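You operate a simulated robot arm through the tools that you are given. There is no shell and no other tool. Be economical: measure what you need, move in short steps, check, and stop when the job is done.

You are at the controls of a simulated two-armed robot. One attempt, no reset.

Task
Fetch the black roller from the top of the packing table and set it on the top of the sample table. Put the cone labelled "Lot 25" from the top of the board stand on the shelf of the service table and the cone marked "Lot 21" on the top of the side table. Open the right drawer of the packing table, take the blue sensor from the top of the board stand and put it in the inside the right drawer of the packing table and shut the drawer again. Put the cream peg tray from the top of the gauge table on the top of the side table and the green peg tray on the shelf of the cooling stand. Pull the tester drawer open. Any order will do. Set down upright: cone, sensor, peg tray.

Only the result counts: the job must be done as asked and must still hold three seconds after the hand-in. Knocking over, shifting, dropping, spilling or breaking anything else fails it.

Robot
Two 7-joint arms with two-finger parallel grippers on one trunk, on a base that drives. Base frame: it is fixed to the floor where the robot stands at the start and does not move with it; the origin is under the middle of the robot, x ahead of it, y to its left, z up; the surface under the hand at the start is at about z = 850. Lengths are in mm, angles in rad, forces in N, time in s.
The left shoulder is at the start at [80, 131, 947], the right one opposite. With the tool pointing down near the work surface each hand reaches from about 400 to 860 mm from the robot's upright axis, wherever it stands, measured 20 degrees to its own side. Places, roughly: cone [750, -1750, 750]; inside the right drawer of the packing table [700, 300, 700]; peg tray [2000, 5000, 750]; right drawer of the packing table [800, 300, 700]; roller [750, 0, 750]; sensor [750, -1750, 750]; shelf of the cooling stand (24x40 cm) [700, 2000, 320]; shelf of the service table [-3500, -2400, 400]; tester drawer [2900, -1500, 900]; top of the sample table [2900, 3100, 900]; top of the side table [2900, 700, 800]. Payload 1.57 kg a hand.
The tool frame of a hand sits at the grasp point between the pads (the TCP): z along the fingers, y along the line on which they close. The tips reach 30 mm beyond it. Largest opening 110 mm; finger width 24, thickness 12; the body of the gripper, 48 by 112 mm, starts 78 mm behind the TCP.
Orientation is that of the tool frame in the base frame, as [roll, pitch, yaw] about the fixed x, y, z axes, in that order (R = Rz(yaw) Ry(pitch) Rx(roll)). With the fingers straight down and closing along the base's y, the tool's x points along the base's -x, its y along +y and its z along -z.

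Tools
- The arms move only by the tool play_rows. It takes "left_commands", "right_commands" or both (then of equal length, played together; a hand with none holds still); each is one flat list of numbers, 7 for each row, row after row: the shift along the tool's x, y, z in mm, then the turn, a rotation vector about the tool's x, y, z in rad, then the opening, from 0 (shut) to 1 (fully open). In form: [x, y, z, ax, ay, az, hand, x, y, z, ax, ay, az, hand, ...]. A call has 1 to 20 rows; each row shifts and turns the commanded pose from where the row before left it, along the tool's axes as they then stand. A row lasts 0.2 s, in which the tool goes at most 50 mm and 0.15 rad; a call with a longer step from one row to the next is refused whole, and so is a gripper value outside its range. Where a pose cannot be reached the arm comes as near as it can. A force on the tool above 40 N (or 10 N above the force at the start of the call, whichever is more), or a blocked arm, ends the call early, and 0.2 s more pass. The fingers move at their own pace (about 108 mm/s each) and stop on an object; they squeeze with about 42 N. The grip force told is the motor's: it shows also when the fingers shut on nothing. Time passes only in rows, and 0.2 s behind the last, so rows that do not move let the fingers close. The reply holds the time, the measured pose of the TCP, the force on the tool along the base axes, the opening and the grip force, in the units named above and with some noise, with the torque about the TCP (base axes, N m) and any sound that the robot's microphone picked up.
- Cameras (640 x 400 px; columns grow to the right, rows downward): "scene" is now at [-51, 8.7, 1426]; the picture's right is [0.09, -1.00, 0.00], its down [-0.51, -0.05, -0.86] and it looks along [0.86, 0.08, -0.51] (base axes); focal length 257 px, centre (320, 200). "left" rides on the left gripper at [70, -16, -141] in its tool frame; the picture's right is [0.23, 0.97, 0.00], its down [-0.86, 0.20, -0.48] and it looks along [-0.47, 0.11, 0.88] (tool axes); focal length 222 px, centre (320, 200). "right" rides on the right gripper at [70, 16, -141] in its tool frame; the picture's right is [-0.23, 0.97, 0.00], its down [-0.86, -0.20, -0.48] and it looks along [-0.47, -0.11, 0.88] (tool axes); focal length 222 px, centre (320, 200).
- grab_frame(camera): a new picture of that camera. The clock stands still meanwhile.
- steer(legs): drives the robot by 1 to 6 legs, each [ahead, left, turn to the left] in mm, mm and rad, along the robot's own axes; the way and the turn of a leg run together, so that a leg with both is an arc; at most 1500 mm and 3.142 rad a leg. The arms and the cameras ride along, it lands a little off, and it stops where it bumps. It gives what a move gives.
- aim_head(pan, tilt): turns the head with the scene camera to pan (to the left, within 1.902 rad either way) and tilt (down, from -0.506 to 1.204), counted from straight ahead of the robot. It gives what a move gives.
- probe_pixels(camera, pixels): for up to 12 pixels [column, row] of the newest picture of that camera ("zoom" is the newest enlarged one), the place [x, y, z] in the base frame of the surface seen there, good to about 2 mm. The clock stands still meanwhile.
- close_up(camera, box): a new picture of the part [left, top, right, bottom] of that camera's present view, enlarged. The clock stands still meanwhile.
- finish_job(): hands the job in; it is judged then, once.

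Keep the steps short. Do not move on a guess: measure, check each grasp and each placing, and mend mistakes. In all there are 145 turns and 178 pictures (those below and enlarged ones count). Leave the grippers open and the arms clear of the work at the hand-in unless told otherwise, and finish with a single line.

The tools are called after ">>>" as a command line: name --argument value ..., lists and objects as JSON in quotes. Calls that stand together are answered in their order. play_rows: Moves the arms, as the interface text tells. Its arguments: {"type":"object","properties":{"left_commands":{"type":"array","items":{"type":"number"}},"right_commands":{"type":"array","items":{"type":"number"}}},"required":[]} The other tools are called the same way: steer (legs) drives the base; aim_head (pan, tilt) turns the head that bears the scene camera; grab_frame (camera) takes a picture; probe_pixels (camera, pixels) gives the place of the surface under pixels of a picture; close_up (camera, box) takes an enlarged picture of a part of a camera's view; finish_job () hands the job in.

At the start:

```text
time_s: 0.0
left_tool_pos: [486.4, 280.7, 1176.6]
left_orientation: [-3.139, 0.002, 3.14]
left_ft_force: [0.2, -0.5, -0.3]
left_ft_torque: [-0.01, -0.02, 0.02]
left_opening: 109.9
left_gripper_force: 0.0
right_tool_pos: [560.7, -115.0, 1176.5]
right_orientation: [-3.141, 0.0, -3.141]
right_ft_force: [0.1, -0.3, 0.6]
right_ft_torque: [-0.01, 0.01, -0.01]
right_opening: 109.9
right_gripper_force: 0.0
robot x, y, heading: [-0.9, 0.1, -0.003]
head pan, tilt: [0.089, 0.536]
```

scene: 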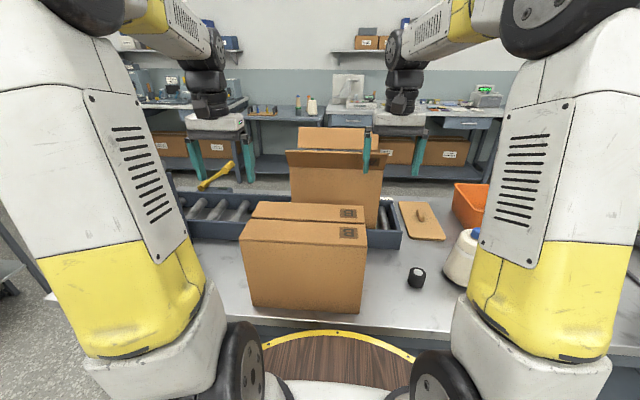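
right: 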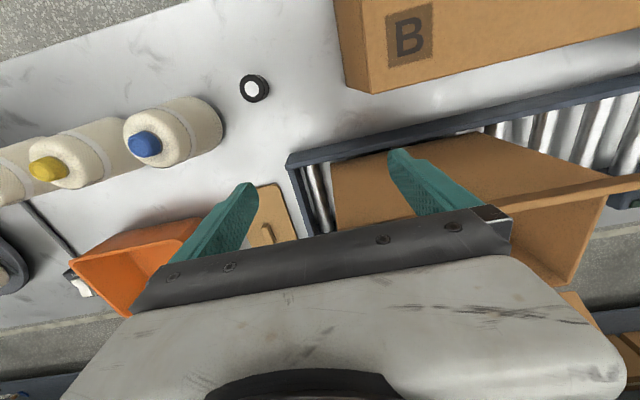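
left: 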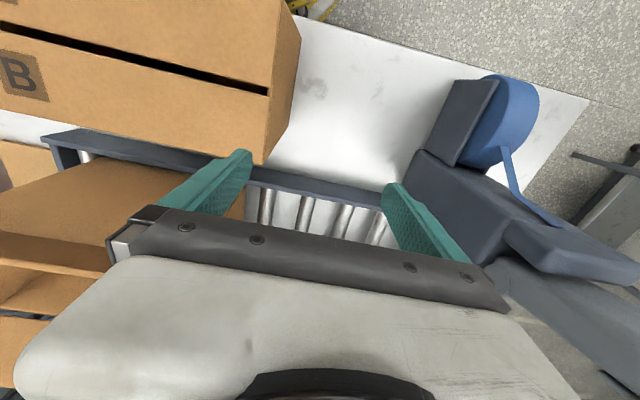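

The black roller shows at scene (416,277). I'll measure it and the table around it.

>>> probe_pixels --camera "scene" --pixels '[[416, 270], [416, 280], [416, 287], [400, 310], [450, 325], [250, 320]]'

>>> probe_pixels --camera "right" --pixels '[[250, 88], [265, 88], [243, 85], [254, 75], [256, 101], [300, 60]]'

>>> close_up --camera "right" --box '[200, 50, 300, 120]'

>>> aim_head --pan 0 --tilt 0.9

>>> grab_frame --camera "scene"

```text
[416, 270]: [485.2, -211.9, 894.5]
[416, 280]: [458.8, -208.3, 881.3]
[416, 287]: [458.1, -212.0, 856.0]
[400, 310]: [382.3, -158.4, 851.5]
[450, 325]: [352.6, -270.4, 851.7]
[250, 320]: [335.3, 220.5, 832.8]
```

```text
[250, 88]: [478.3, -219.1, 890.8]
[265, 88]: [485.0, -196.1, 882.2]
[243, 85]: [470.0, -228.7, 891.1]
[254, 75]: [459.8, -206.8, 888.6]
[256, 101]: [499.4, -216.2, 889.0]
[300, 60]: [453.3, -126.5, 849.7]
```

```text
5.71 times, centred on (250, 85) of right
```

zoom: 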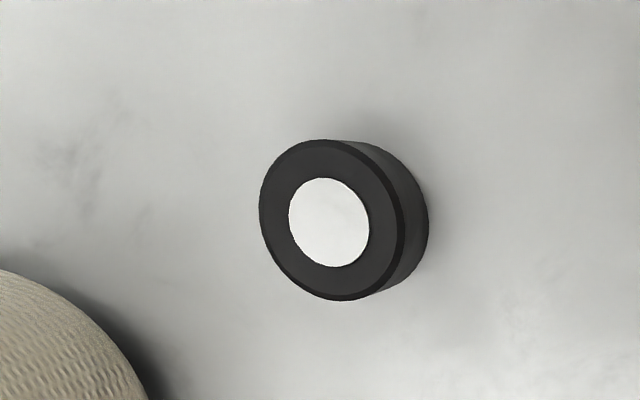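

```text
time_s: 0.8
left_tool_pos: [486.8, 281.4, 1176.7]
left_orientation: [-3.14, 0.003, 3.142]
left_ft_force: [-0.8, -0.1, 0.1]
left_ft_torque: [0.01, -0.02, 0.04]
left_opening: 109.8
left_gripper_force: 0.1
right_tool_pos: [561.6, -114.9, 1174.6]
right_orientation: [3.141, -0.001, 3.141]
right_ft_force: [0.6, 1.0, -0.3]
right_ft_torque: [-0.03, -0.04, 0.01]
right_opening: 109.8
right_gripper_force: 0.1
robot x, y, heading: [3.8, -0.9, -0.001]
head pan, tilt: [0.0, 0.901]
```

```text
173 pictures are left
```

scene: 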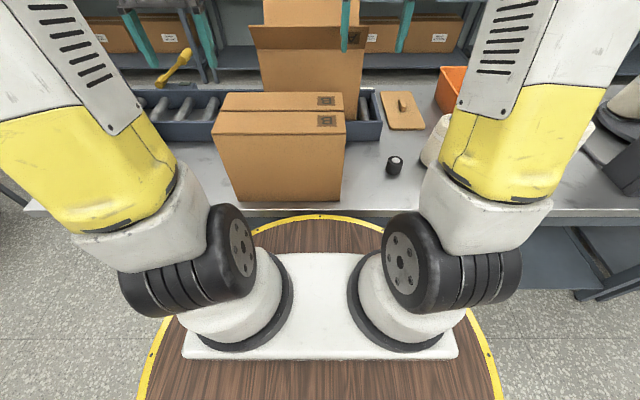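

>>> probe_pixels --camera "right" --pixels '[[218, 125], [212, 108], [195, 100], [221, 140], [145, 144], [160, 120]]'

>>> probe_pixels --camera "scene" --pixels '[[394, 158], [394, 172], [386, 165], [403, 165], [360, 213], [320, 208], [450, 215]]'

```text
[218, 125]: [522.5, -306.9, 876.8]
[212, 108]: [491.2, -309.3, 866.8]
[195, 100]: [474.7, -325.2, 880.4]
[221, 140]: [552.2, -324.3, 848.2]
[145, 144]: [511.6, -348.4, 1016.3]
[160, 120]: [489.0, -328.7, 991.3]
```

```text
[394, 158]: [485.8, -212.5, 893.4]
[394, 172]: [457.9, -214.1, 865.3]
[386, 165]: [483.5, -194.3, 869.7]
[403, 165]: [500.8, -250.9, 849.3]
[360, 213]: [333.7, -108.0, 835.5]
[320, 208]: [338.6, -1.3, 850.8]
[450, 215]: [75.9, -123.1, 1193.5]
```

The roller stands at about (479,-213), z 850–892, bottle edge at y≈-305. I'll bring the right hand above and down most of the way.

>>> play_rows --right_commands '[27.5, -32.7, 0, 0, 0, 0, 0.75, 27.5, -32.7, 0, 0, 0, 0, 0.75, 27.5, -32.7, 0, 0, 0, 0, 0.75, 0, 0, 45, 0, 0, 0, 0.75, 0, 0, 45, 0, 0, 0, 0.75, 0, 0, 45, 0, 0, 0, 0.75, 0, 0, 45, 0, 0, 0, 0.75, 0, 0, 40, 0, 0, 0, 0.75, 0, 0, 0, 0, 0, 0, 0.75]'

>>> grab_frame --camera "right"

```text
time_s: 2.8
left_tool_pos: [487.2, 281.4, 1177.3]
left_orientation: [-3.141, 0.002, 3.14]
left_ft_force: [0.5, -0.7, 0.0]
left_ft_torque: [0.0, 0.01, 0.04]
left_opening: 110.2
left_gripper_force: 0.1
right_tool_pos: [478.5, -214.8, 955.4]
right_orientation: [-3.141, 0.0, 3.141]
right_ft_force: [0.7, -0.1, -1.5]
right_ft_torque: [-0.01, 0.02, 0.01]
right_opening: 82.3
right_gripper_force: 0.2
robot x, y, heading: [-3.2, 1.0, 0.002]
head pan, tilt: [0.0, 0.901]
```

```text
172 pictures are left
```

right: 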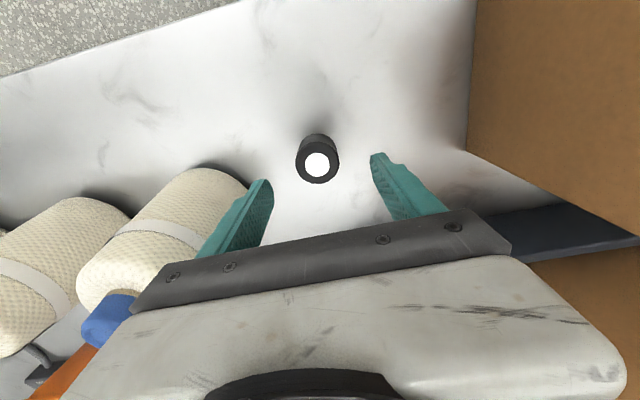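

>>> play_rows --right_commands '[0, 0, 35, 0, 0, 0, 0.75, 0, 0, 35, 0, 0, 0, 0.75, 0, 0, 0, 0, 0, 0, 0, 0, 0, 0, 0, 0, 0, 0, 0, 0, 0, 0, 0, 0, 0]'

>>> grab_frame --camera "right"

```text
time_s: 4.0
left_tool_pos: [485.0, 281.5, 1177.4]
left_orientation: [-3.141, 0.002, -3.142]
left_ft_force: [0.7, -0.4, -0.1]
left_ft_torque: [-0.01, 0.01, 0.06]
left_opening: 110.4
left_gripper_force: 0.1
right_tool_pos: [476.3, -210.4, 887.3]
right_orientation: [-3.141, 0.0, 3.14]
right_ft_force: [-1.2, -1.1, 0.6]
right_ft_torque: [-0.08, 0.01, 0.0]
right_opening: 43.0
right_gripper_force: 41.7
robot x, y, heading: [-3.8, 0.1, 0.002]
head pan, tilt: [0.0, 0.901]
```

```text
171 pictures are left
```

right: 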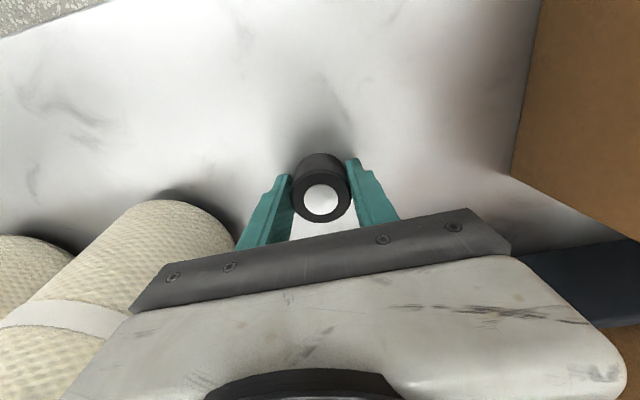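

Held at 43 mm. Lift 280 mm, and then back off 700 mm to see the packing table's front and the room.

>>> play_rows --right_commands '[0, 0, -20, 0, 0, 0, 0, 0, 0, -45, 0, 0, 0, 0, 0, 0, -50, 0, 0, 0, 0, 0, 0, -50, 0, 0, 0, 0, 0, 0, -50, 0, 0, 0, 0, 0, 0, -50, 0, 0, 0, 0]'

>>> steer --legs '[[-700, 0, 0]]'

>>> aim_head --pan 0 --tilt 0.5

>>> grab_frame --camera "scene"

>>> aim_head --pan -1.0 --tilt 0.4

>>> grab_frame --camera "scene"

>>> aim_head --pan 1.2 --tilt 0.4

>>> grab_frame --camera "scene"

```text
time_s: 5.4
left_tool_pos: [485.5, 281.3, 1175.9]
left_orientation: [3.141, 0.002, -3.141]
left_ft_force: [0.3, -0.3, -0.1]
left_ft_torque: [-0.01, 0.03, -0.04]
left_opening: 109.8
left_gripper_force: 0.1
right_tool_pos: [478.6, -209.9, 1151.4]
right_orientation: [3.14, -0.001, -3.141]
right_ft_force: [0.4, -0.6, -0.6]
right_ft_torque: [0.01, 0.04, -0.01]
right_opening: 42.9
right_gripper_force: 41.4
robot x, y, heading: [0.5, -3.5, 0.005]
head pan, tilt: [0.0, 0.901]
```

```text
time_s: 9.2
left_tool_pos: [-200.7, 281.0, 1177.3]
left_orientation: [-3.14, 0.002, -3.142]
left_ft_force: [-0.9, 0.5, 0.2]
left_ft_torque: [0.03, 0.0, 0.01]
left_opening: 109.9
left_gripper_force: 0.0
right_tool_pos: [-209.2, -211.0, 1151.3]
right_orientation: [3.141, -0.001, 3.141]
right_ft_force: [0.2, 0.7, -1.0]
right_ft_torque: [0.0, -0.02, 0.04]
right_opening: 43.1
right_gripper_force: 41.7
robot x, y, heading: [-685.4, 3.2, -0.001]
head pan, tilt: [0.0, 0.901]
```

```text
time_s: 10.1
left_tool_pos: [-201.0, 281.4, 1176.4]
left_orientation: [-3.14, 0.002, 3.141]
left_ft_force: [-0.1, -0.3, 0.2]
left_ft_torque: [-0.01, 0.03, 0.03]
left_opening: 110.0
left_gripper_force: 0.0
right_tool_pos: [-209.0, -210.0, 1149.9]
right_orientation: [3.139, -0.001, -3.141]
right_ft_force: [-1.0, 0.3, -0.9]
right_ft_torque: [-0.02, -0.01, -0.01]
right_opening: 43.0
right_gripper_force: 41.8
robot x, y, heading: [-688.5, -2.0, 0.002]
head pan, tilt: [0.0, 0.499]
```

```text
170 pictures are left
```

scene: 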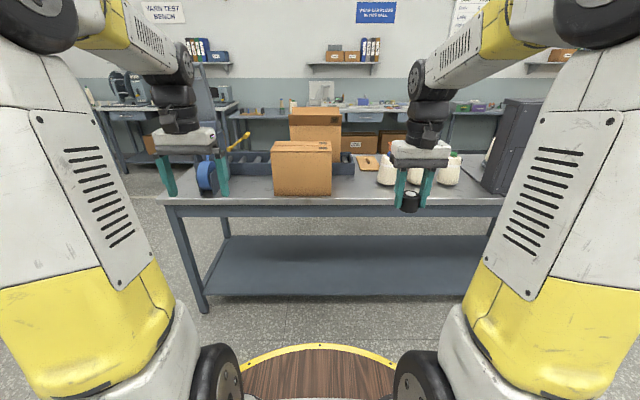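

```text
time_s: 11.4
left_tool_pos: [-201.1, 281.7, 1176.3]
left_orientation: [-3.14, 0.002, 3.141]
left_ft_force: [-0.2, -0.2, 0.7]
left_ft_torque: [-0.02, -0.01, 0.0]
left_opening: 109.8
left_gripper_force: 0.0
right_tool_pos: [-209.7, -210.7, 1150.5]
right_orientation: [3.138, 0.0, -3.14]
right_ft_force: [-0.6, -0.4, -1.4]
right_ft_torque: [0.01, 0.0, 0.0]
right_opening: 43.0
right_gripper_force: 42.7
robot x, y, heading: [-689.4, -0.4, -0.004]
head pan, tilt: [-1.0, 0.4]
```

```text
169 pictures are left
```

scene: 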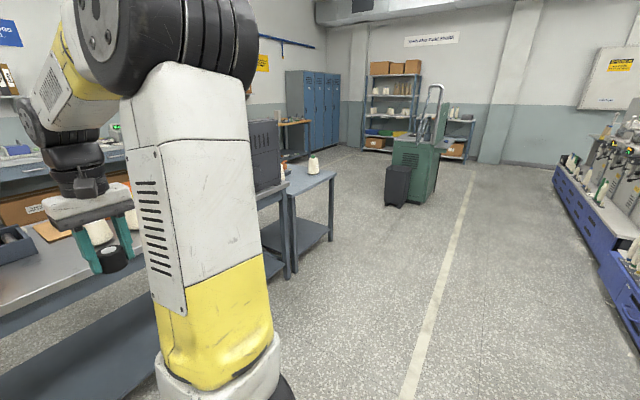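

```text
time_s: 13.4
left_tool_pos: [-201.1, 280.3, 1176.4]
left_orientation: [-3.141, 0.0, 3.141]
left_ft_force: [-0.5, 0.3, 0.6]
left_ft_torque: [0.02, -0.01, 0.0]
left_opening: 110.0
left_gripper_force: 0.0
right_tool_pos: [-208.2, -210.5, 1150.2]
right_orientation: [3.14, 0.0, -3.141]
right_ft_force: [0.7, 0.5, 0.0]
right_ft_torque: [0.0, 0.02, 0.01]
right_opening: 43.2
right_gripper_force: 41.6
robot x, y, heading: [-686.0, 0.6, 0.005]
head pan, tilt: [1.201, 0.4]
```

```text
168 pictures are left
```

scene: 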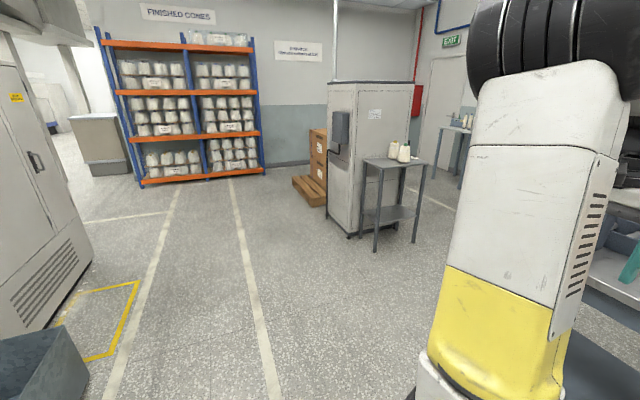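

Packing-table drawers aren't on this side; they must face the far aisle. I'll measure some points of the table and the stand seen at (400,165).

>>> probe_pixels --camera "scene" --pixels '[[395, 163], [364, 160], [428, 163], [376, 250], [415, 240], [390, 212], [462, 125], [355, 230], [610, 270], [303, 195], [230, 180]]'

>>> aim_head --pan 0.6 --tilt 0.35

>>> grab_frame --camera "scene"

```text
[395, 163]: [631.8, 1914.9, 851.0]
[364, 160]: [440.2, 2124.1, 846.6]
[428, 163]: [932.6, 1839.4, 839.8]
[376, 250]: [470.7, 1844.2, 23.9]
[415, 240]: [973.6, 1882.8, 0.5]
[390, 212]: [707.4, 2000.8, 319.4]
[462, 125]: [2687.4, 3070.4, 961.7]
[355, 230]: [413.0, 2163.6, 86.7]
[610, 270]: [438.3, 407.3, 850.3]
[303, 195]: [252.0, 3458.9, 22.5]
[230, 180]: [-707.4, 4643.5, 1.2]
```

```text
time_s: 14.4
left_tool_pos: [-200.9, 281.3, 1176.7]
left_orientation: [-3.141, 0.001, 3.141]
left_ft_force: [0.1, 0.2, -0.2]
left_ft_torque: [0.04, 0.0, 0.0]
left_opening: 109.8
left_gripper_force: 0.0
right_tool_pos: [-208.5, -210.7, 1150.6]
right_orientation: [3.141, 0.001, -3.14]
right_ft_force: [0.0, -0.1, -0.5]
right_ft_torque: [-0.02, -0.03, 0.0]
right_opening: 43.3
right_gripper_force: 42.3
robot x, y, heading: [-691.4, 2.7, -0.0]
head pan, tilt: [0.6, 0.351]
```

```text
167 pictures are left
```

scene: 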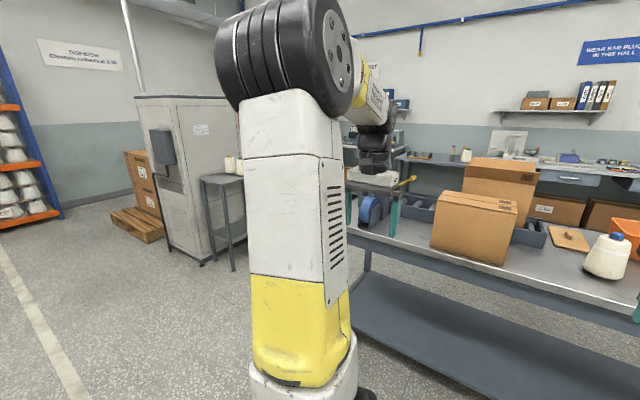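

I'll drive around the left end of the packing table: strafe left 1250, ahead 1500, then look.

>>> steer --legs '[[0, 1250, 0], [1500, 0, 0]]'

>>> aim_head --pan 0 --tilt 0.5

>>> grab_frame --camera "scene"

>>> aim_head --pan 1.0 --tilt 0.4

>>> grab_frame --camera "scene"

```text
time_s: 27.7
left_tool_pos: [1312.3, 1489.9, 1177.1]
left_orientation: [-3.14, 0.001, 3.124]
left_ft_force: [-0.4, 0.5, -0.2]
left_ft_torque: [0.03, 0.0, -0.01]
left_opening: 110.2
left_gripper_force: 0.0
right_tool_pos: [1297.5, 998.2, 1150.0]
right_orientation: [3.14, 0.0, 3.124]
right_ft_force: [-0.2, 0.0, -0.9]
right_ft_torque: [0.01, -0.01, -0.01]
right_opening: 43.1
right_gripper_force: 42.1
robot x, y, heading: [824.2, 1216.9, -0.02]
head pan, tilt: [0.6, 0.351]
```

```text
time_s: 28.7
left_tool_pos: [1313.1, 1489.9, 1177.2]
left_orientation: [-3.14, 0.002, 3.125]
left_ft_force: [0.3, 0.5, -0.3]
left_ft_torque: [0.02, -0.02, -0.01]
left_opening: 110.0
left_gripper_force: 0.0
right_tool_pos: [1296.6, 997.7, 1150.7]
right_orientation: [3.139, 0.0, 3.125]
right_ft_force: [-0.1, 0.9, -0.3]
right_ft_torque: [-0.01, -0.02, 0.01]
right_opening: 42.9
right_gripper_force: 41.4
robot x, y, heading: [819.1, 1215.4, -0.021]
head pan, tilt: [0.0, 0.499]
```

```text
166 pictures are left
```

scene: 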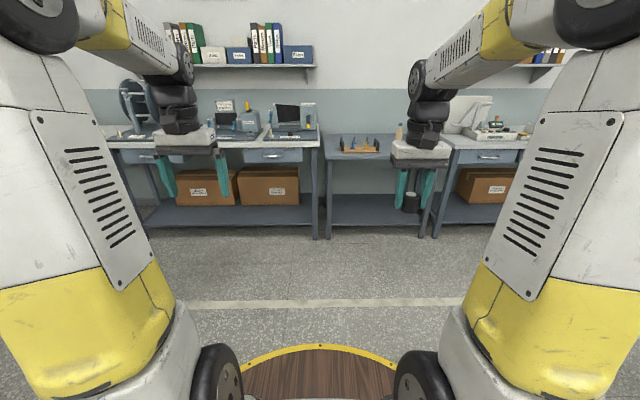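

```text
time_s: 30.0
left_tool_pos: [1313.7, 1489.7, 1175.7]
left_orientation: [-3.14, 0.001, 3.125]
left_ft_force: [-0.5, -0.5, 0.0]
left_ft_torque: [-0.01, 0.02, 0.02]
left_opening: 110.0
left_gripper_force: 0.0
right_tool_pos: [1296.7, 997.6, 1150.9]
right_orientation: [3.141, 0.0, 3.124]
right_ft_force: [0.1, -0.3, -1.0]
right_ft_torque: [-0.01, 0.02, -0.01]
right_opening: 43.0
right_gripper_force: 42.2
robot x, y, heading: [822.1, 1220.7, -0.021]
head pan, tilt: [1.0, 0.4]
```

```text
165 pictures are left
```

scene: 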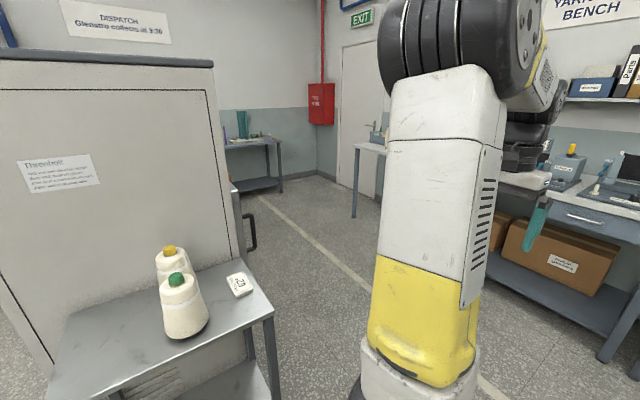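

>>> probe_pixels --camera "scene" --pixels '[[242, 125], [258, 139], [240, 142], [270, 137], [368, 148], [378, 137], [368, 142], [354, 210], [279, 190], [248, 350], [240, 282], [590, 212]]'

>>> close_up --camera "scene" --box '[200, 100, 400, 225]'

```text
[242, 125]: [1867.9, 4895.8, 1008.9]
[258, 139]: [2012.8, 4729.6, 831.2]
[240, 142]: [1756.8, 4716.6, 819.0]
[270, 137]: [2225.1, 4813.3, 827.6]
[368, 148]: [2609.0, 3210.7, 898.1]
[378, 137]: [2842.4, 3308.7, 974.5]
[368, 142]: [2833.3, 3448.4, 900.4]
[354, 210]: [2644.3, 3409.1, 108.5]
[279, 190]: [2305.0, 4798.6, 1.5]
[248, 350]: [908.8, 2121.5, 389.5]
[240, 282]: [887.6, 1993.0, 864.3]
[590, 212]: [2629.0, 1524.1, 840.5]
```

```text
3.20 times, centred on (300, 162) of scene
```

zoom: 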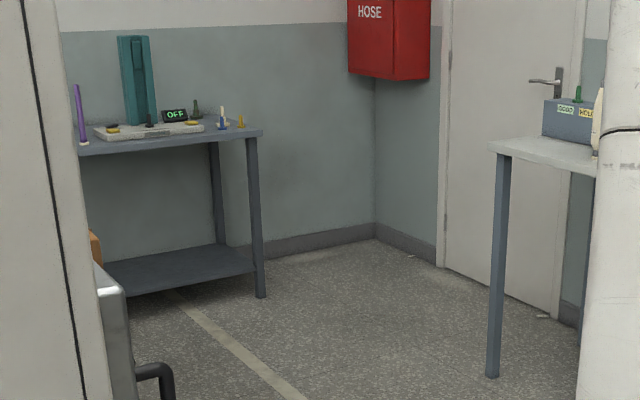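

Next: ahead 950, left 1650 to face the sample table (front x≈2600, top z≈900).

>>> steer --legs '[[950, 0, 0.02], [0, 1500, 0], [0, 150, 0]]'

>>> aim_head --pan 0 --tilt 0.6

>>> grab_frame --camera "scene"

```text
time_s: 43.1
left_tool_pos: [2224.3, 3188.6, 1175.8]
left_orientation: [3.141, 0.001, -3.117]
left_ft_force: [-0.4, 0.2, 0.6]
left_ft_torque: [0.02, 0.02, 0.03]
left_opening: 109.9
left_gripper_force: 0.1
right_tool_pos: [2227.2, 2696.4, 1151.5]
right_orientation: [3.141, -0.001, -3.118]
right_ft_force: [-0.2, -0.2, -1.1]
right_ft_torque: [-0.01, 0.02, 0.01]
right_opening: 43.1
right_gripper_force: 41.7
robot x, y, heading: [1746.4, 2895.5, 0.023]
head pan, tilt: [1.0, 0.4]
```

```text
time_s: 44.4
left_tool_pos: [2223.5, 3188.5, 1175.7]
left_orientation: [-3.139, 0.001, -3.12]
left_ft_force: [0.3, 0.8, 0.3]
left_ft_torque: [0.0, -0.01, -0.01]
left_opening: 110.1
left_gripper_force: 0.1
right_tool_pos: [2227.1, 2695.9, 1150.1]
right_orientation: [3.141, 0.0, -3.116]
right_ft_force: [-1.0, -0.1, -1.0]
right_ft_torque: [0.01, -0.02, -0.01]
right_opening: 43.3
right_gripper_force: 41.9
robot x, y, heading: [1744.1, 2894.0, 0.021]
head pan, tilt: [0.0, 0.6]
```

```text
163 pictures are left
```

scene: 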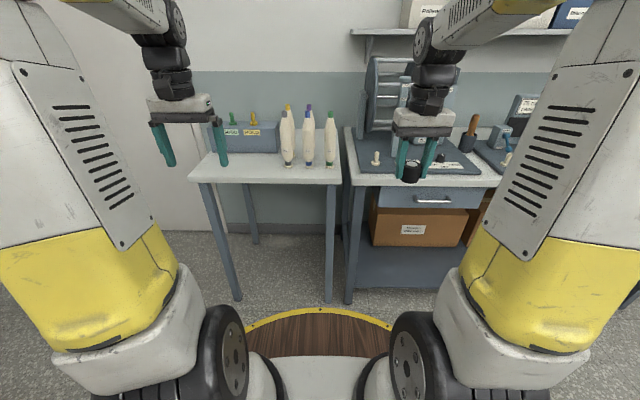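

>>> probe_pixels --camera "scene" --pixels '[[245, 172], [250, 182], [200, 180], [335, 181], [250, 158], [230, 151], [288, 165], [265, 170], [345, 180], [310, 320]]'

>>> close_up --camera "scene" --box '[170, 90, 360, 209]'

```text
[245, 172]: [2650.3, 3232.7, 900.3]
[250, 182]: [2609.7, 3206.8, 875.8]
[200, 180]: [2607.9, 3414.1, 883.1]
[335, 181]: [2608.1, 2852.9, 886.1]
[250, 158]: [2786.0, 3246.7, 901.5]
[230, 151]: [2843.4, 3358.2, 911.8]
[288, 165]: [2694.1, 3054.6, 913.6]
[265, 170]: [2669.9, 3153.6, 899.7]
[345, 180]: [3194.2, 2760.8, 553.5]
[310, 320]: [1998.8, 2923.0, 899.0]
```

```text
3.36 times, centred on (265, 150) of scene
```

zoom: 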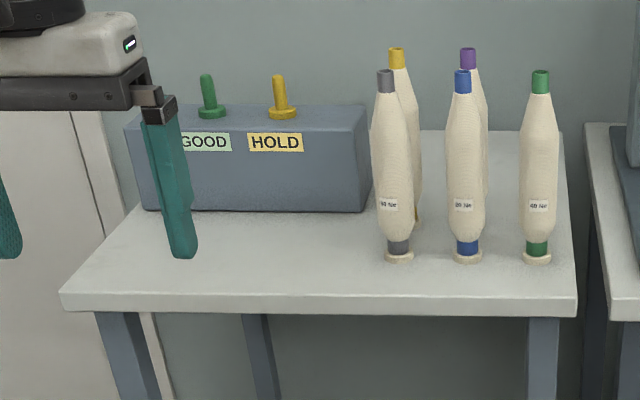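

Free spot at about (2700,3260) on the sample table. Strafe left 555 and ahead 460.

>>> steer --legs '[[0, 555, -0.021], [460, 0, 0]]'

>>> grab_frame --camera "right"

```text
time_s: 50.0
left_tool_pos: [2692.2, 3738.5, 1177.4]
left_orientation: [-3.141, 0.001, -3.139]
left_ft_force: [0.1, 0.7, 1.1]
left_ft_torque: [0.0, 0.03, 0.01]
left_opening: 110.2
left_gripper_force: 0.1
right_tool_pos: [2685.3, 3247.4, 1150.7]
right_orientation: [3.14, 0.0, -3.136]
right_ft_force: [-0.8, 0.9, 0.0]
right_ft_torque: [0.01, -0.01, 0.0]
right_opening: 43.0
right_gripper_force: 42.2
robot x, y, heading: [2203.2, 3455.7, 0.005]
head pan, tilt: [0.0, 0.6]
```

```text
161 pictures are left
```

right: 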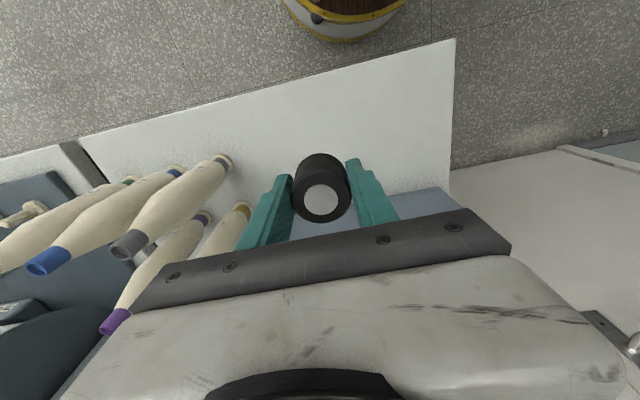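

>>> play_rows --right_commands '[0, 15, 40, 0, 0, 0, 0, 0, 0, 45, 0, 0, 0, 0, 0, 0, 45, 0, 0, 0, 0, 0, 0, 45, 0, 0, 0, 0, 0, 0, 25, 0, 0, 0, 0, 0, 0, 8, 0, 0, 0, 0, 0, 0, 0, 0, 0, 0, 0]'

>>> close_up --camera "scene" --box '[290, 140, 480, 260]'

```text
time_s: 51.6
left_tool_pos: [2692.5, 3738.3, 1175.2]
left_orientation: [3.141, 0.002, -3.141]
left_ft_force: [-0.4, 0.6, -0.3]
left_ft_torque: [-0.01, 0.02, 0.0]
left_opening: 110.0
left_gripper_force: 0.0
right_tool_pos: [2685.7, 3260.4, 940.9]
right_orientation: [3.141, 0.0, -3.138]
right_ft_force: [0.0, 0.4, -1.1]
right_ft_torque: [-0.01, 0.0, 0.04]
right_opening: 42.7
right_gripper_force: 41.9
robot x, y, heading: [2207.0, 3454.9, 0.001]
head pan, tilt: [0.0, 0.6]
```

```text
3.33 times, centred on (385, 200) of scene
```

zoom: 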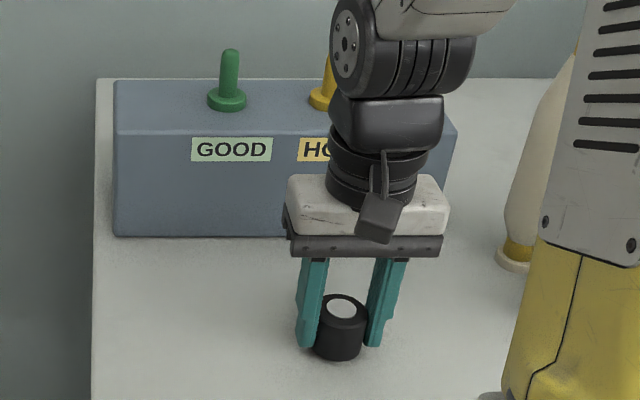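

Just above the surface. Lower 3–4 mm, then open and rise.

>>> play_rows --right_commands '[0, 0, 2, 0, 0, 0, 0, 0, 0, 2, 0, 0, 0, 0, 0, 0, 0, 0, 0, 0, 0, 0, 0, 0, 0, 0, 0, 0.7, 0, 0, 0, 0, 0, 0, 0.7]'

>>> play_rows --right_commands '[0, 0, -15, 0, 0, 0, 0.7, 0, 0, -45, 0, 0, 0, 0.7, 0, 0, -50, 0, 0, 0, 0.7, 0, 0, -50, 0, 0, 0, 0.7, 0, 0, -50, 0, 0, 0, 0.7]'

>>> grab_frame --camera "right"

```text
time_s: 52.8
left_tool_pos: [2692.7, 3738.4, 1176.1]
left_orientation: [-3.138, 0.002, -3.14]
left_ft_force: [0.1, 0.8, 0.1]
left_ft_torque: [-0.03, -0.04, 0.0]
left_opening: 110.1
left_gripper_force: 0.1
right_tool_pos: [2685.7, 3261.2, 938.2]
right_orientation: [3.14, -0.001, -3.138]
right_ft_force: [-0.4, -1.0, -0.3]
right_ft_torque: [0.0, 0.01, 0.0]
right_opening: 77.0
right_gripper_force: 0.2
robot x, y, heading: [2206.5, 3452.7, -0.001]
head pan, tilt: [0.0, 0.6]
```

```text
time_s: 54.0
left_tool_pos: [2692.8, 3738.4, 1177.3]
left_orientation: [-3.14, 0.003, -3.14]
left_ft_force: [0.5, -0.1, -1.0]
left_ft_torque: [0.03, 0.03, -0.02]
left_opening: 110.0
left_gripper_force: 0.1
right_tool_pos: [2685.4, 3262.7, 1149.5]
right_orientation: [3.139, -0.001, -3.139]
right_ft_force: [0.1, -0.7, -0.1]
right_ft_torque: [-0.02, 0.03, 0.0]
right_opening: 76.9
right_gripper_force: 0.0
robot x, y, heading: [2204.3, 3455.9, 0.001]
head pan, tilt: [0.0, 0.6]
```

```text
159 pictures are left
```

right: 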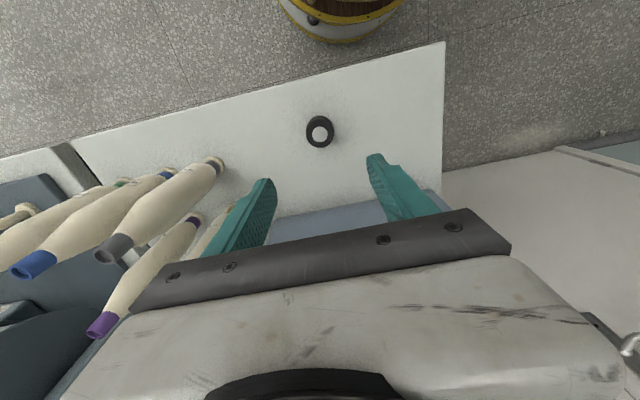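

Roller stands well. Back off 450, turn left to face the gauge table, and look.

>>> steer --legs '[[-350, 0, 0], [0, 0, 1.571]]'

>>> grab_frame --camera "scene"

```text
time_s: 60.0
left_tool_pos: [1588.8, 3948.3, 1176.6]
left_orientation: [-3.14, 0.002, -1.597]
left_ft_force: [-0.5, -0.2, 0.5]
left_ft_torque: [0.01, -0.01, -0.01]
left_opening: 110.1
left_gripper_force: 0.1
right_tool_pos: [2064.3, 3929.6, 1148.4]
right_orientation: [3.14, 0.001, -1.596]
right_ft_force: [0.5, -0.2, 0.8]
right_ft_torque: [0.0, 0.02, -0.01]
right_opening: 76.9
right_gripper_force: 0.0
robot x, y, heading: [1858.1, 3457.5, 1.549]
head pan, tilt: [0.0, 0.6]
```

```text
158 pictures are left
```

scene: 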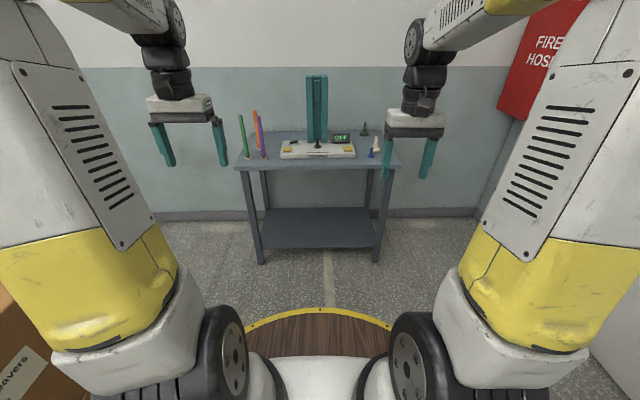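

>>> close_up --camera "scene" --box '[225, 65, 415, 185]'

>>> probe_pixels --camera "scene" --pixels '[[240, 166], [385, 165], [244, 155], [265, 150], [374, 154], [363, 133], [320, 163]]'

```text
3.33 times, centred on (320, 125) of scene
```

zoom: 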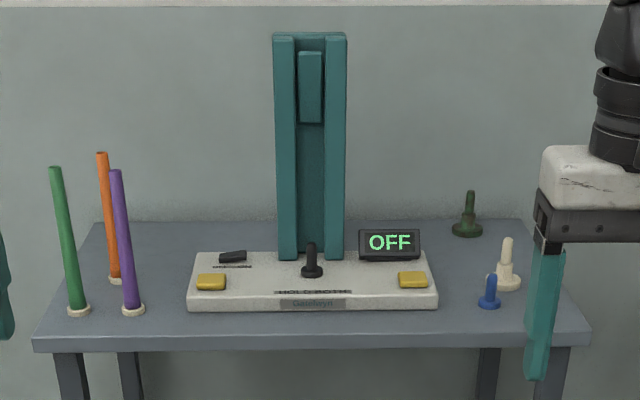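

```text
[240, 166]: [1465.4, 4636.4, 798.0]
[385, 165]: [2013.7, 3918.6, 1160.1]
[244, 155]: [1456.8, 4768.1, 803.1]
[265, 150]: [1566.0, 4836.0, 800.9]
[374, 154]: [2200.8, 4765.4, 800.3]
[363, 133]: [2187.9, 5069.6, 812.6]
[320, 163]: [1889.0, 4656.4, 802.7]
```

I see a cream peg thing at zoom (507,268) and a green one at (467,218). Drive nearer for a proper look.

>>> steer --legs '[[0, -190, 0.022], [700, 0, 0]]'

>>> grab_frame --camera "scene"

>>> grab_frame --camera "right"

```text
time_s: 65.0
left_tool_pos: [1774.9, 4633.3, 1177.4]
left_orientation: [-3.141, 0.003, -1.581]
left_ft_force: [-0.3, -0.9, 0.2]
left_ft_torque: [-0.02, 0.03, -0.02]
left_opening: 110.0
left_gripper_force: 0.1
right_tool_pos: [2251.8, 4620.3, 1148.7]
right_orientation: [3.139, 0.0, -1.58]
right_ft_force: [0.4, 0.0, -0.1]
right_ft_torque: [-0.02, -0.02, -0.04]
right_opening: 76.9
right_gripper_force: 0.0
robot x, y, heading: [2052.6, 4145.1, 1.56]
head pan, tilt: [0.0, 0.6]
```

```text
156 pictures are left
```

scene: 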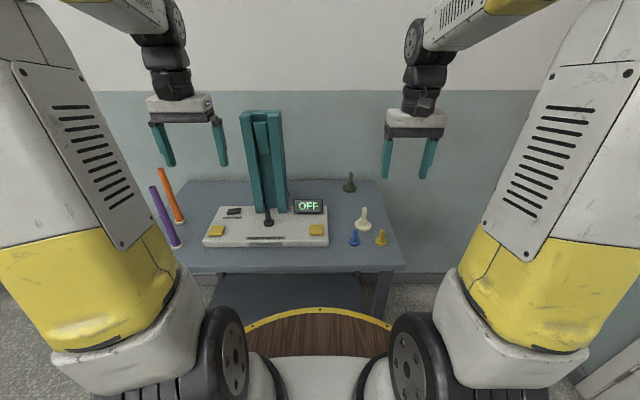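

```text
155 pictures are left
```

right: 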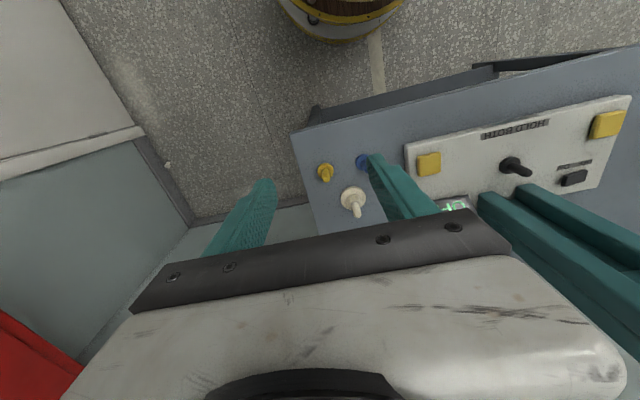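

>>> close_up --camera "scene" --box '[325, 160, 421, 260]'

>>> probe_pixels --camera "scene" --pixels '[[349, 188], [349, 182], [349, 175], [363, 227], [363, 220], [363, 210], [381, 240], [355, 242], [364, 250], [369, 226], [357, 226]]'

```text
4.00 times, centred on (373, 210) of scene
```

zoom: 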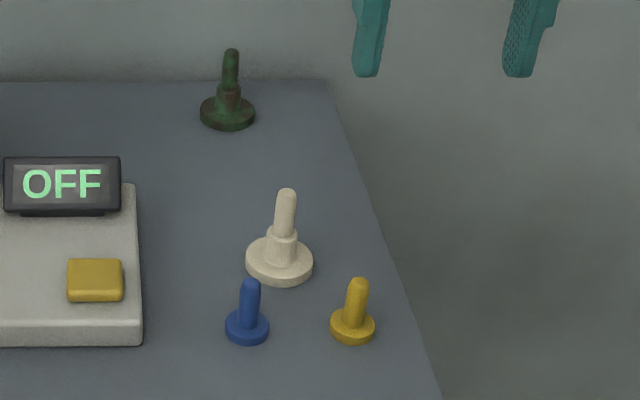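

```text
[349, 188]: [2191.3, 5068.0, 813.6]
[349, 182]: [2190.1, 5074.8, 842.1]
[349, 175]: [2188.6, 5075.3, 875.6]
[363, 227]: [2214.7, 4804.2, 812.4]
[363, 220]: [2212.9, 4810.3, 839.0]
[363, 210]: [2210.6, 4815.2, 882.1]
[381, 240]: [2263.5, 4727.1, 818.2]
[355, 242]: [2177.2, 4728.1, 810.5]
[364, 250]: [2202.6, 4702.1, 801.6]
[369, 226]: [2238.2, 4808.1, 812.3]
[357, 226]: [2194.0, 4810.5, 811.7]
```

Cream tray at ≈(2212,4815), peg top ≈895; green at ≈(2190,5077), peg top ≈885. Checking clearance on the right before shifting.

>>> probe_pixels --camera "right" --pixels '[[60, 150], [30, 350], [130, 270], [180, 190], [350, 195], [357, 207]]'

>>> probe_pixels --camera "zoom" --pixels '[[286, 190], [285, 210], [283, 228], [231, 50], [230, 85], [228, 105], [204, 110], [254, 112], [228, 130], [247, 262], [312, 262], [279, 285]]'

```text
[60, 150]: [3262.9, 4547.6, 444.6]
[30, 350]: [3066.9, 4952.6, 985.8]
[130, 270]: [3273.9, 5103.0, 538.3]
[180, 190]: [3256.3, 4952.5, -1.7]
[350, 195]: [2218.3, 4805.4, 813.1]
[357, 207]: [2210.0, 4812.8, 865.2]
```

```text
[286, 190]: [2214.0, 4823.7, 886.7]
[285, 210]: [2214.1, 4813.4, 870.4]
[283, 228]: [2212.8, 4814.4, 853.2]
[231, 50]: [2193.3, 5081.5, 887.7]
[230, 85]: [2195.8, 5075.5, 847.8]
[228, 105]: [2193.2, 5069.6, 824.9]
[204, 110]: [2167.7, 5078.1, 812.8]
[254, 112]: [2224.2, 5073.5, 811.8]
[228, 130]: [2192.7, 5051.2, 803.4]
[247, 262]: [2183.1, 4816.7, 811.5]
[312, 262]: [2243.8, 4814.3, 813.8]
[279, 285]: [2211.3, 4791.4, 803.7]
```

>>> steer --legs '[[0, -150, 0.011], [175, 0, 0]]'

>>> grab_frame --camera "left"

```text
time_s: 67.5
left_tool_pos: [1919.0, 4806.2, 1176.8]
left_orientation: [-3.14, 0.001, -1.57]
left_ft_force: [-0.5, -0.2, 0.1]
left_ft_torque: [-0.02, -0.01, 0.01]
left_opening: 110.0
left_gripper_force: 0.0
right_tool_pos: [2395.7, 4798.1, 1147.3]
right_orientation: [3.141, 0.0, -1.566]
right_ft_force: [-0.6, -0.6, 0.5]
right_ft_torque: [-0.02, 0.03, 0.02]
right_opening: 77.0
right_gripper_force: 0.1
robot x, y, heading: [2201.8, 4318.1, 1.576]
head pan, tilt: [0.0, 0.6]
```

```text
153 pictures are left
```

left: 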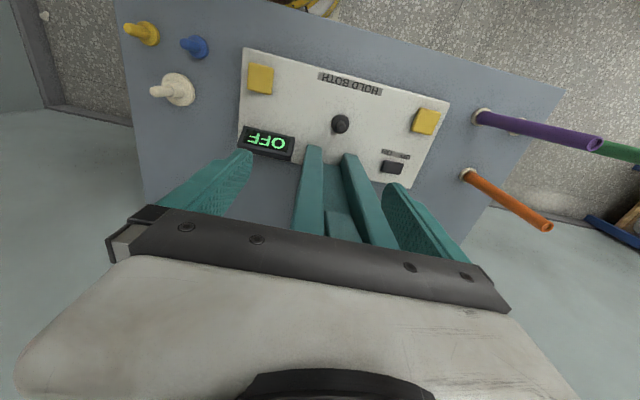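

>>> play_rows --left_commands '[-2, -42, 0, 0, 0, 0, 0.6, -2, -42, 0, 0, 0, 0, 0.6, -2, -42, 0, 0, 0, 0, 0.6, -2, -42, 0, 0, 0, 0, 0.6, -2, -42, 0, 0, 0, 0, 0.6, -2, -42, 0, 0, 0, 0, 0.6, -2, -42, 0, 0, 0, 0, 0.6, 0, 0, 45, 0, 0, 0, 0.6, 0, 0, 45, 0, 0, 0, 0.6, 0, 0, 45, 0, 0, 0, 0.6, 0, 0, 45, 0, 0, 0, 0.6, 0, 0, 40, 0, 0, 0, 0.6, 0, 0, 0, 0, 0, 0, 0.6]' --right_commands '[0, -30, 0, 0, 0, 0, 0.6, 0, -30, 0, 0, 0, 0, 0.6, 0, -30, 0, 0, 0, 0, 0.6, 0, 0, 0, 0, 0, 0, 0.6, 0, 0, 0, 0, 0, 0, 0.6, 0, 0, 0, 0, 0, 0, 0.6, 0, 0, 0, 0, 0, 0, 0.6, 0, 0, 0, 0, 0, 0, 0.6, 0, 0, 0, 0, 0, 0, 0.6, 0, 0, 0, 0, 0, 0, 0.6, 0, 0, 0, 0, 0, 0, 0.6, 0, 0, 0, 0, 0, 0, 0.6, 0, 0, 0, 0, 0, 0, 0.6]'

>>> grab_frame --camera "left"

>>> probe_pixels --camera "left" --pixels '[[320, 150], [320, 170], [310, 160]]'

```text
time_s: 70.3
left_tool_pos: [2214.8, 4819.1, 956.8]
left_orientation: [-3.14, 0.002, -1.568]
left_ft_force: [-1.1, 0.0, 1.1]
left_ft_torque: [0.01, 0.0, 0.0]
left_opening: 66.0
left_gripper_force: 0.1
right_tool_pos: [2487.4, 4798.1, 1148.8]
right_orientation: [3.14, 0.0, -1.569]
right_ft_force: [0.1, -1.1, -0.8]
right_ft_torque: [0.0, 0.0, 0.0]
right_opening: 66.0
right_gripper_force: 0.0
robot x, y, heading: [2201.6, 4322.0, 1.573]
head pan, tilt: [0.0, 0.6]
```

```text
152 pictures are left
```

left: 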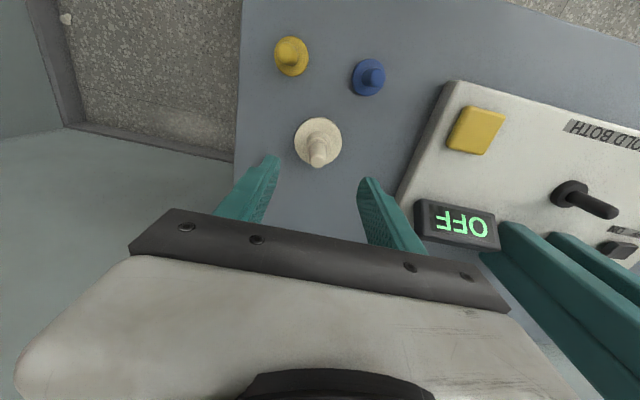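

```text
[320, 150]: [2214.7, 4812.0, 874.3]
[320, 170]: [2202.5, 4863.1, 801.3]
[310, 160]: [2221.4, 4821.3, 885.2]
```

Centred. Lower 84 mm and close.

>>> play_rows --left_commands '[0, 0, 42, 0, 0, 0, 0.5, 0, 0, 42, 0, 0, 0, 0.5, 0, 0, 0, 0, 0, 0, 0, 0, 0, 0, 0, 0, 0, 0, 0, 0, 0, 0, 0, 0, 0]'

>>> grab_frame --camera "left"

```text
time_s: 71.5
left_tool_pos: [2212.6, 4821.1, 873.6]
left_orientation: [-3.14, 0.002, -1.569]
left_ft_force: [-1.0, -0.6, 3.3]
left_ft_torque: [0.08, 0.18, 0.01]
left_opening: 16.7
left_gripper_force: 31.5
right_tool_pos: [2487.6, 4798.5, 1149.3]
right_orientation: [3.139, 0.001, -1.568]
right_ft_force: [0.2, -0.5, -0.7]
right_ft_torque: [0.0, -0.02, -0.02]
right_opening: 65.7
right_gripper_force: 0.1
robot x, y, heading: [2201.9, 4321.3, 1.573]
head pan, tilt: [0.0, 0.6]
```

```text
151 pictures are left
```

left: 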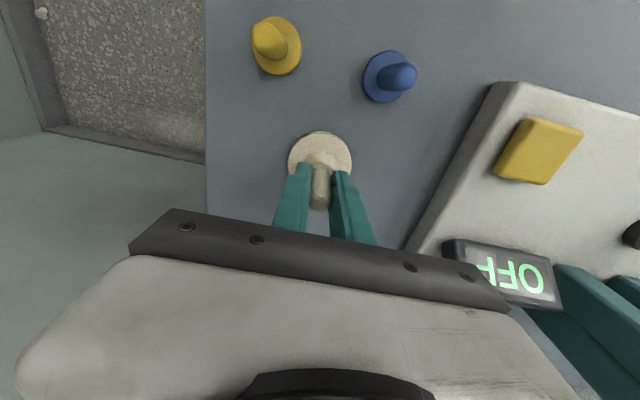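

Held (16.7 mm). Lift, move left aside; tilt the right tool forward by 0.87 rad (for the low shelf later). Then measure the wall.

>>> play_rows --left_commands '[0, 0, -10, 0, 0, 0, 0, 0, 0, -40, 0, 0, 0, 0, 0, 0, -50, 0, 0, 0, 0, 0, 0, -50, 0, 0, 0, 0, 0, 0, -50, 0, 0, 0, 0, 0, 0, -50, 0, 0, 0, 0, 0, 0, -30, 0, 0, 0, 0, 0, 45, 0, 0, 0, 0, 0, 0, 45, 0, 0, 0, 0, 0, 0, 45, 0, 0, 0, 0, 0, 0, 45, 0, 0, 0, 0, 0, 0, 45, 0, 0, 0, 0, 0, 0, 45, 0, 0, 0, 0, 0, 0, 0, 0, 0, 0, 0, 0]' --right_commands '[0, 0, 0, 0, 0, 0, 0.5, 0, 0, 0, 0, 0, 0, 0.5, 0, 0, 0, 0, 0, 0, 0.5, 0, 0, 0, 0, 0, 0, 0.5, 0, 0, 0, 0, 0, 0, 0.5, 0, 0, 0, 0, 0, 0, 0.5, 0, 0, 0, 0, 0, 0, 0.5, 0, 0, 0, 0, -0.145, 0, 0.5, 0, 0, 0, 0, -0.145, 0, 0.5, 0, 0, 0, 0, -0.145, 0, 0.5, 0, 0, 0, 0, -0.145, 0, 0.5, 0, 0, 0, 0, -0.145, 0, 0.5, 0, 0, 0, 0, -0.145, 0, 0.5, 0, 0, 0, 0, 0, 0, 0.5]'

>>> grab_frame --camera "scene"

>>> grab_frame --camera "right"

```text
time_s: 74.5
left_tool_pos: [1940.9, 4818.7, 1155.3]
left_orientation: [-3.139, 0.002, -1.569]
left_ft_force: [0.4, -0.2, -0.1]
left_ft_torque: [-0.01, -0.02, -0.04]
left_opening: 16.5
left_gripper_force: 31.4
right_tool_pos: [2485.3, 4798.9, 1148.0]
right_orientation: [3.14, 0.871, -1.57]
right_ft_force: [0.2, 0.2, -0.6]
right_ft_torque: [0.01, 0.04, -0.04]
right_opening: 54.9
right_gripper_force: 0.1
robot x, y, heading: [2200.5, 4318.5, 1.58]
head pan, tilt: [0.0, 0.6]
```

```text
150 pictures are left
```

scene: 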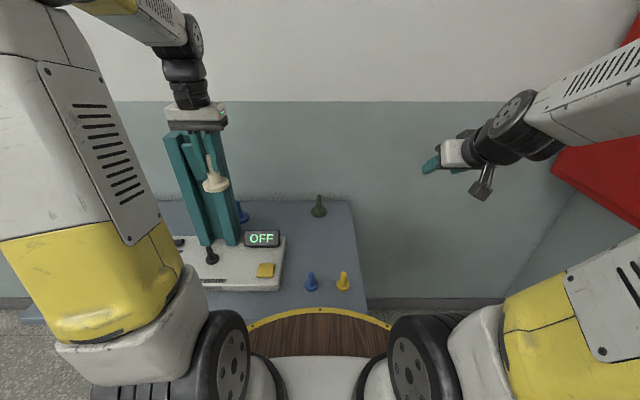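

```text
149 pictures are left
```

right: 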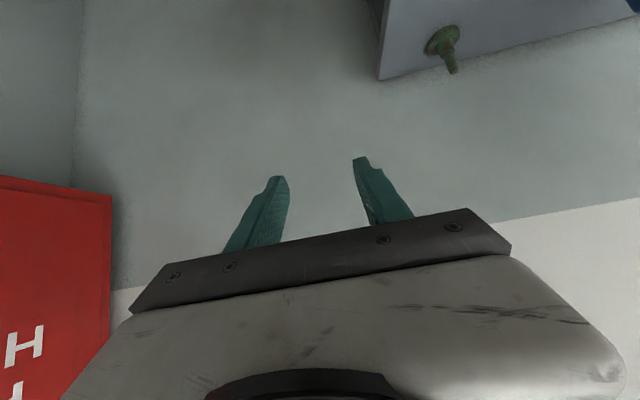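

>>> probe_pixels --camera "scene" --pixels '[[319, 180], [319, 150], [319, 203], [319, 211], [319, 197], [319, 216]]'

>>> probe_pixels --camera "right" --pixels '[[400, 110], [449, 50], [452, 68], [440, 35], [430, 48]]'

```text
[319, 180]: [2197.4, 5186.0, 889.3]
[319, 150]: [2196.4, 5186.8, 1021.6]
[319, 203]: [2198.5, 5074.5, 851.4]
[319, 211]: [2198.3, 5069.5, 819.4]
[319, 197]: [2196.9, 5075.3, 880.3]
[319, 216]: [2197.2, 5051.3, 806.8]
```

```text
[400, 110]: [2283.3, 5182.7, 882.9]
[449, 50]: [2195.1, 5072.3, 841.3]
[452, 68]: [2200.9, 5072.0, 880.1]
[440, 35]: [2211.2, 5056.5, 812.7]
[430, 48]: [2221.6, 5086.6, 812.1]
```

Wall is at y=5186, fine. Move the right hand to 100 mm before the green peg along the tool axis.

>>> play_rows --right_commands '[3.3, 32, 32.6, 0, 0, 0, 0.5, 3.3, 32, 32.6, 0, 0, 0, 0.5, 3.3, 32, 32.6, 0, 0, 0, 0.5, 3.3, 32, 32.6, 0, 0, 0, 0.5, 3.3, 32, 32.6, 0, 0, 0, 0.5, 3.3, 32, 32.6, 0, 0, 0, 0.5, 3.3, 32, 32.6, 0, 0, 0, 0.5, 3.3, 32, 32.6, 0, 0, 0, 0.5, 3.3, 32, 32.6, 0, 0, 0, 0.5, 0, 0, 0, 0, 0, 0, 0.5]'

>>> grab_frame --camera "right"

```text
time_s: 76.7
left_tool_pos: [1940.9, 4819.0, 1156.7]
left_orientation: [-3.141, 0.003, -1.569]
left_ft_force: [0.9, 0.1, -0.3]
left_ft_torque: [0.02, 0.0, -0.01]
left_opening: 16.3
left_gripper_force: 31.4
right_tool_pos: [2196.8, 5004.1, 936.7]
right_orientation: [3.141, 0.871, -1.571]
right_ft_force: [0.5, 0.3, -0.4]
right_ft_torque: [0.0, 0.02, 0.02]
right_opening: 55.4
right_gripper_force: 0.0
robot x, y, heading: [2202.3, 4320.0, 1.575]
head pan, tilt: [0.0, 0.6]
```

```text
148 pictures are left
```

right: 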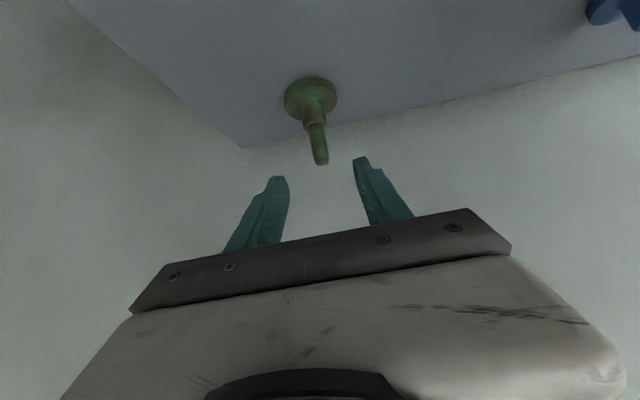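

Aligned. Advance 100 mm along the tool and close.

>>> play_rows --right_commands '[0, 0, 35, 0, 0, 0, 0.5, 0, 0, 35, 0, 0, 0, 0.5, 0, 0, 30, 0, 0, 0, 0.5, 0, 0, 0, 0, 0, 0, 0.5, 0, 0, 0, 0, 0, 0, 0, 0, 0, 0, 0, 0, 0, 0, 0, 0, 0, 0, 0, 0, 0]'

>>> grab_frame --camera "right"

```text
time_s: 78.3
left_tool_pos: [1941.1, 4818.2, 1155.8]
left_orientation: [-3.139, 0.003, -1.569]
left_ft_force: [-0.1, -0.3, -0.6]
left_ft_torque: [-0.03, 0.02, 0.01]
left_opening: 16.2
left_gripper_force: 31.6
right_tool_pos: [2196.3, 5079.1, 871.8]
right_orientation: [3.14, 0.872, -1.569]
right_ft_force: [-0.3, 0.5, -0.6]
right_ft_torque: [-0.03, 0.01, 0.0]
right_opening: 16.3
right_gripper_force: 31.3
robot x, y, heading: [2199.9, 4317.0, 1.574]
head pan, tilt: [0.0, 0.6]
```

```text
147 pictures are left
```

right: 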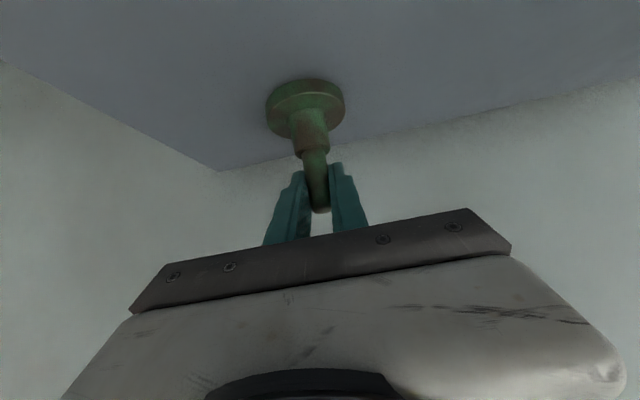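

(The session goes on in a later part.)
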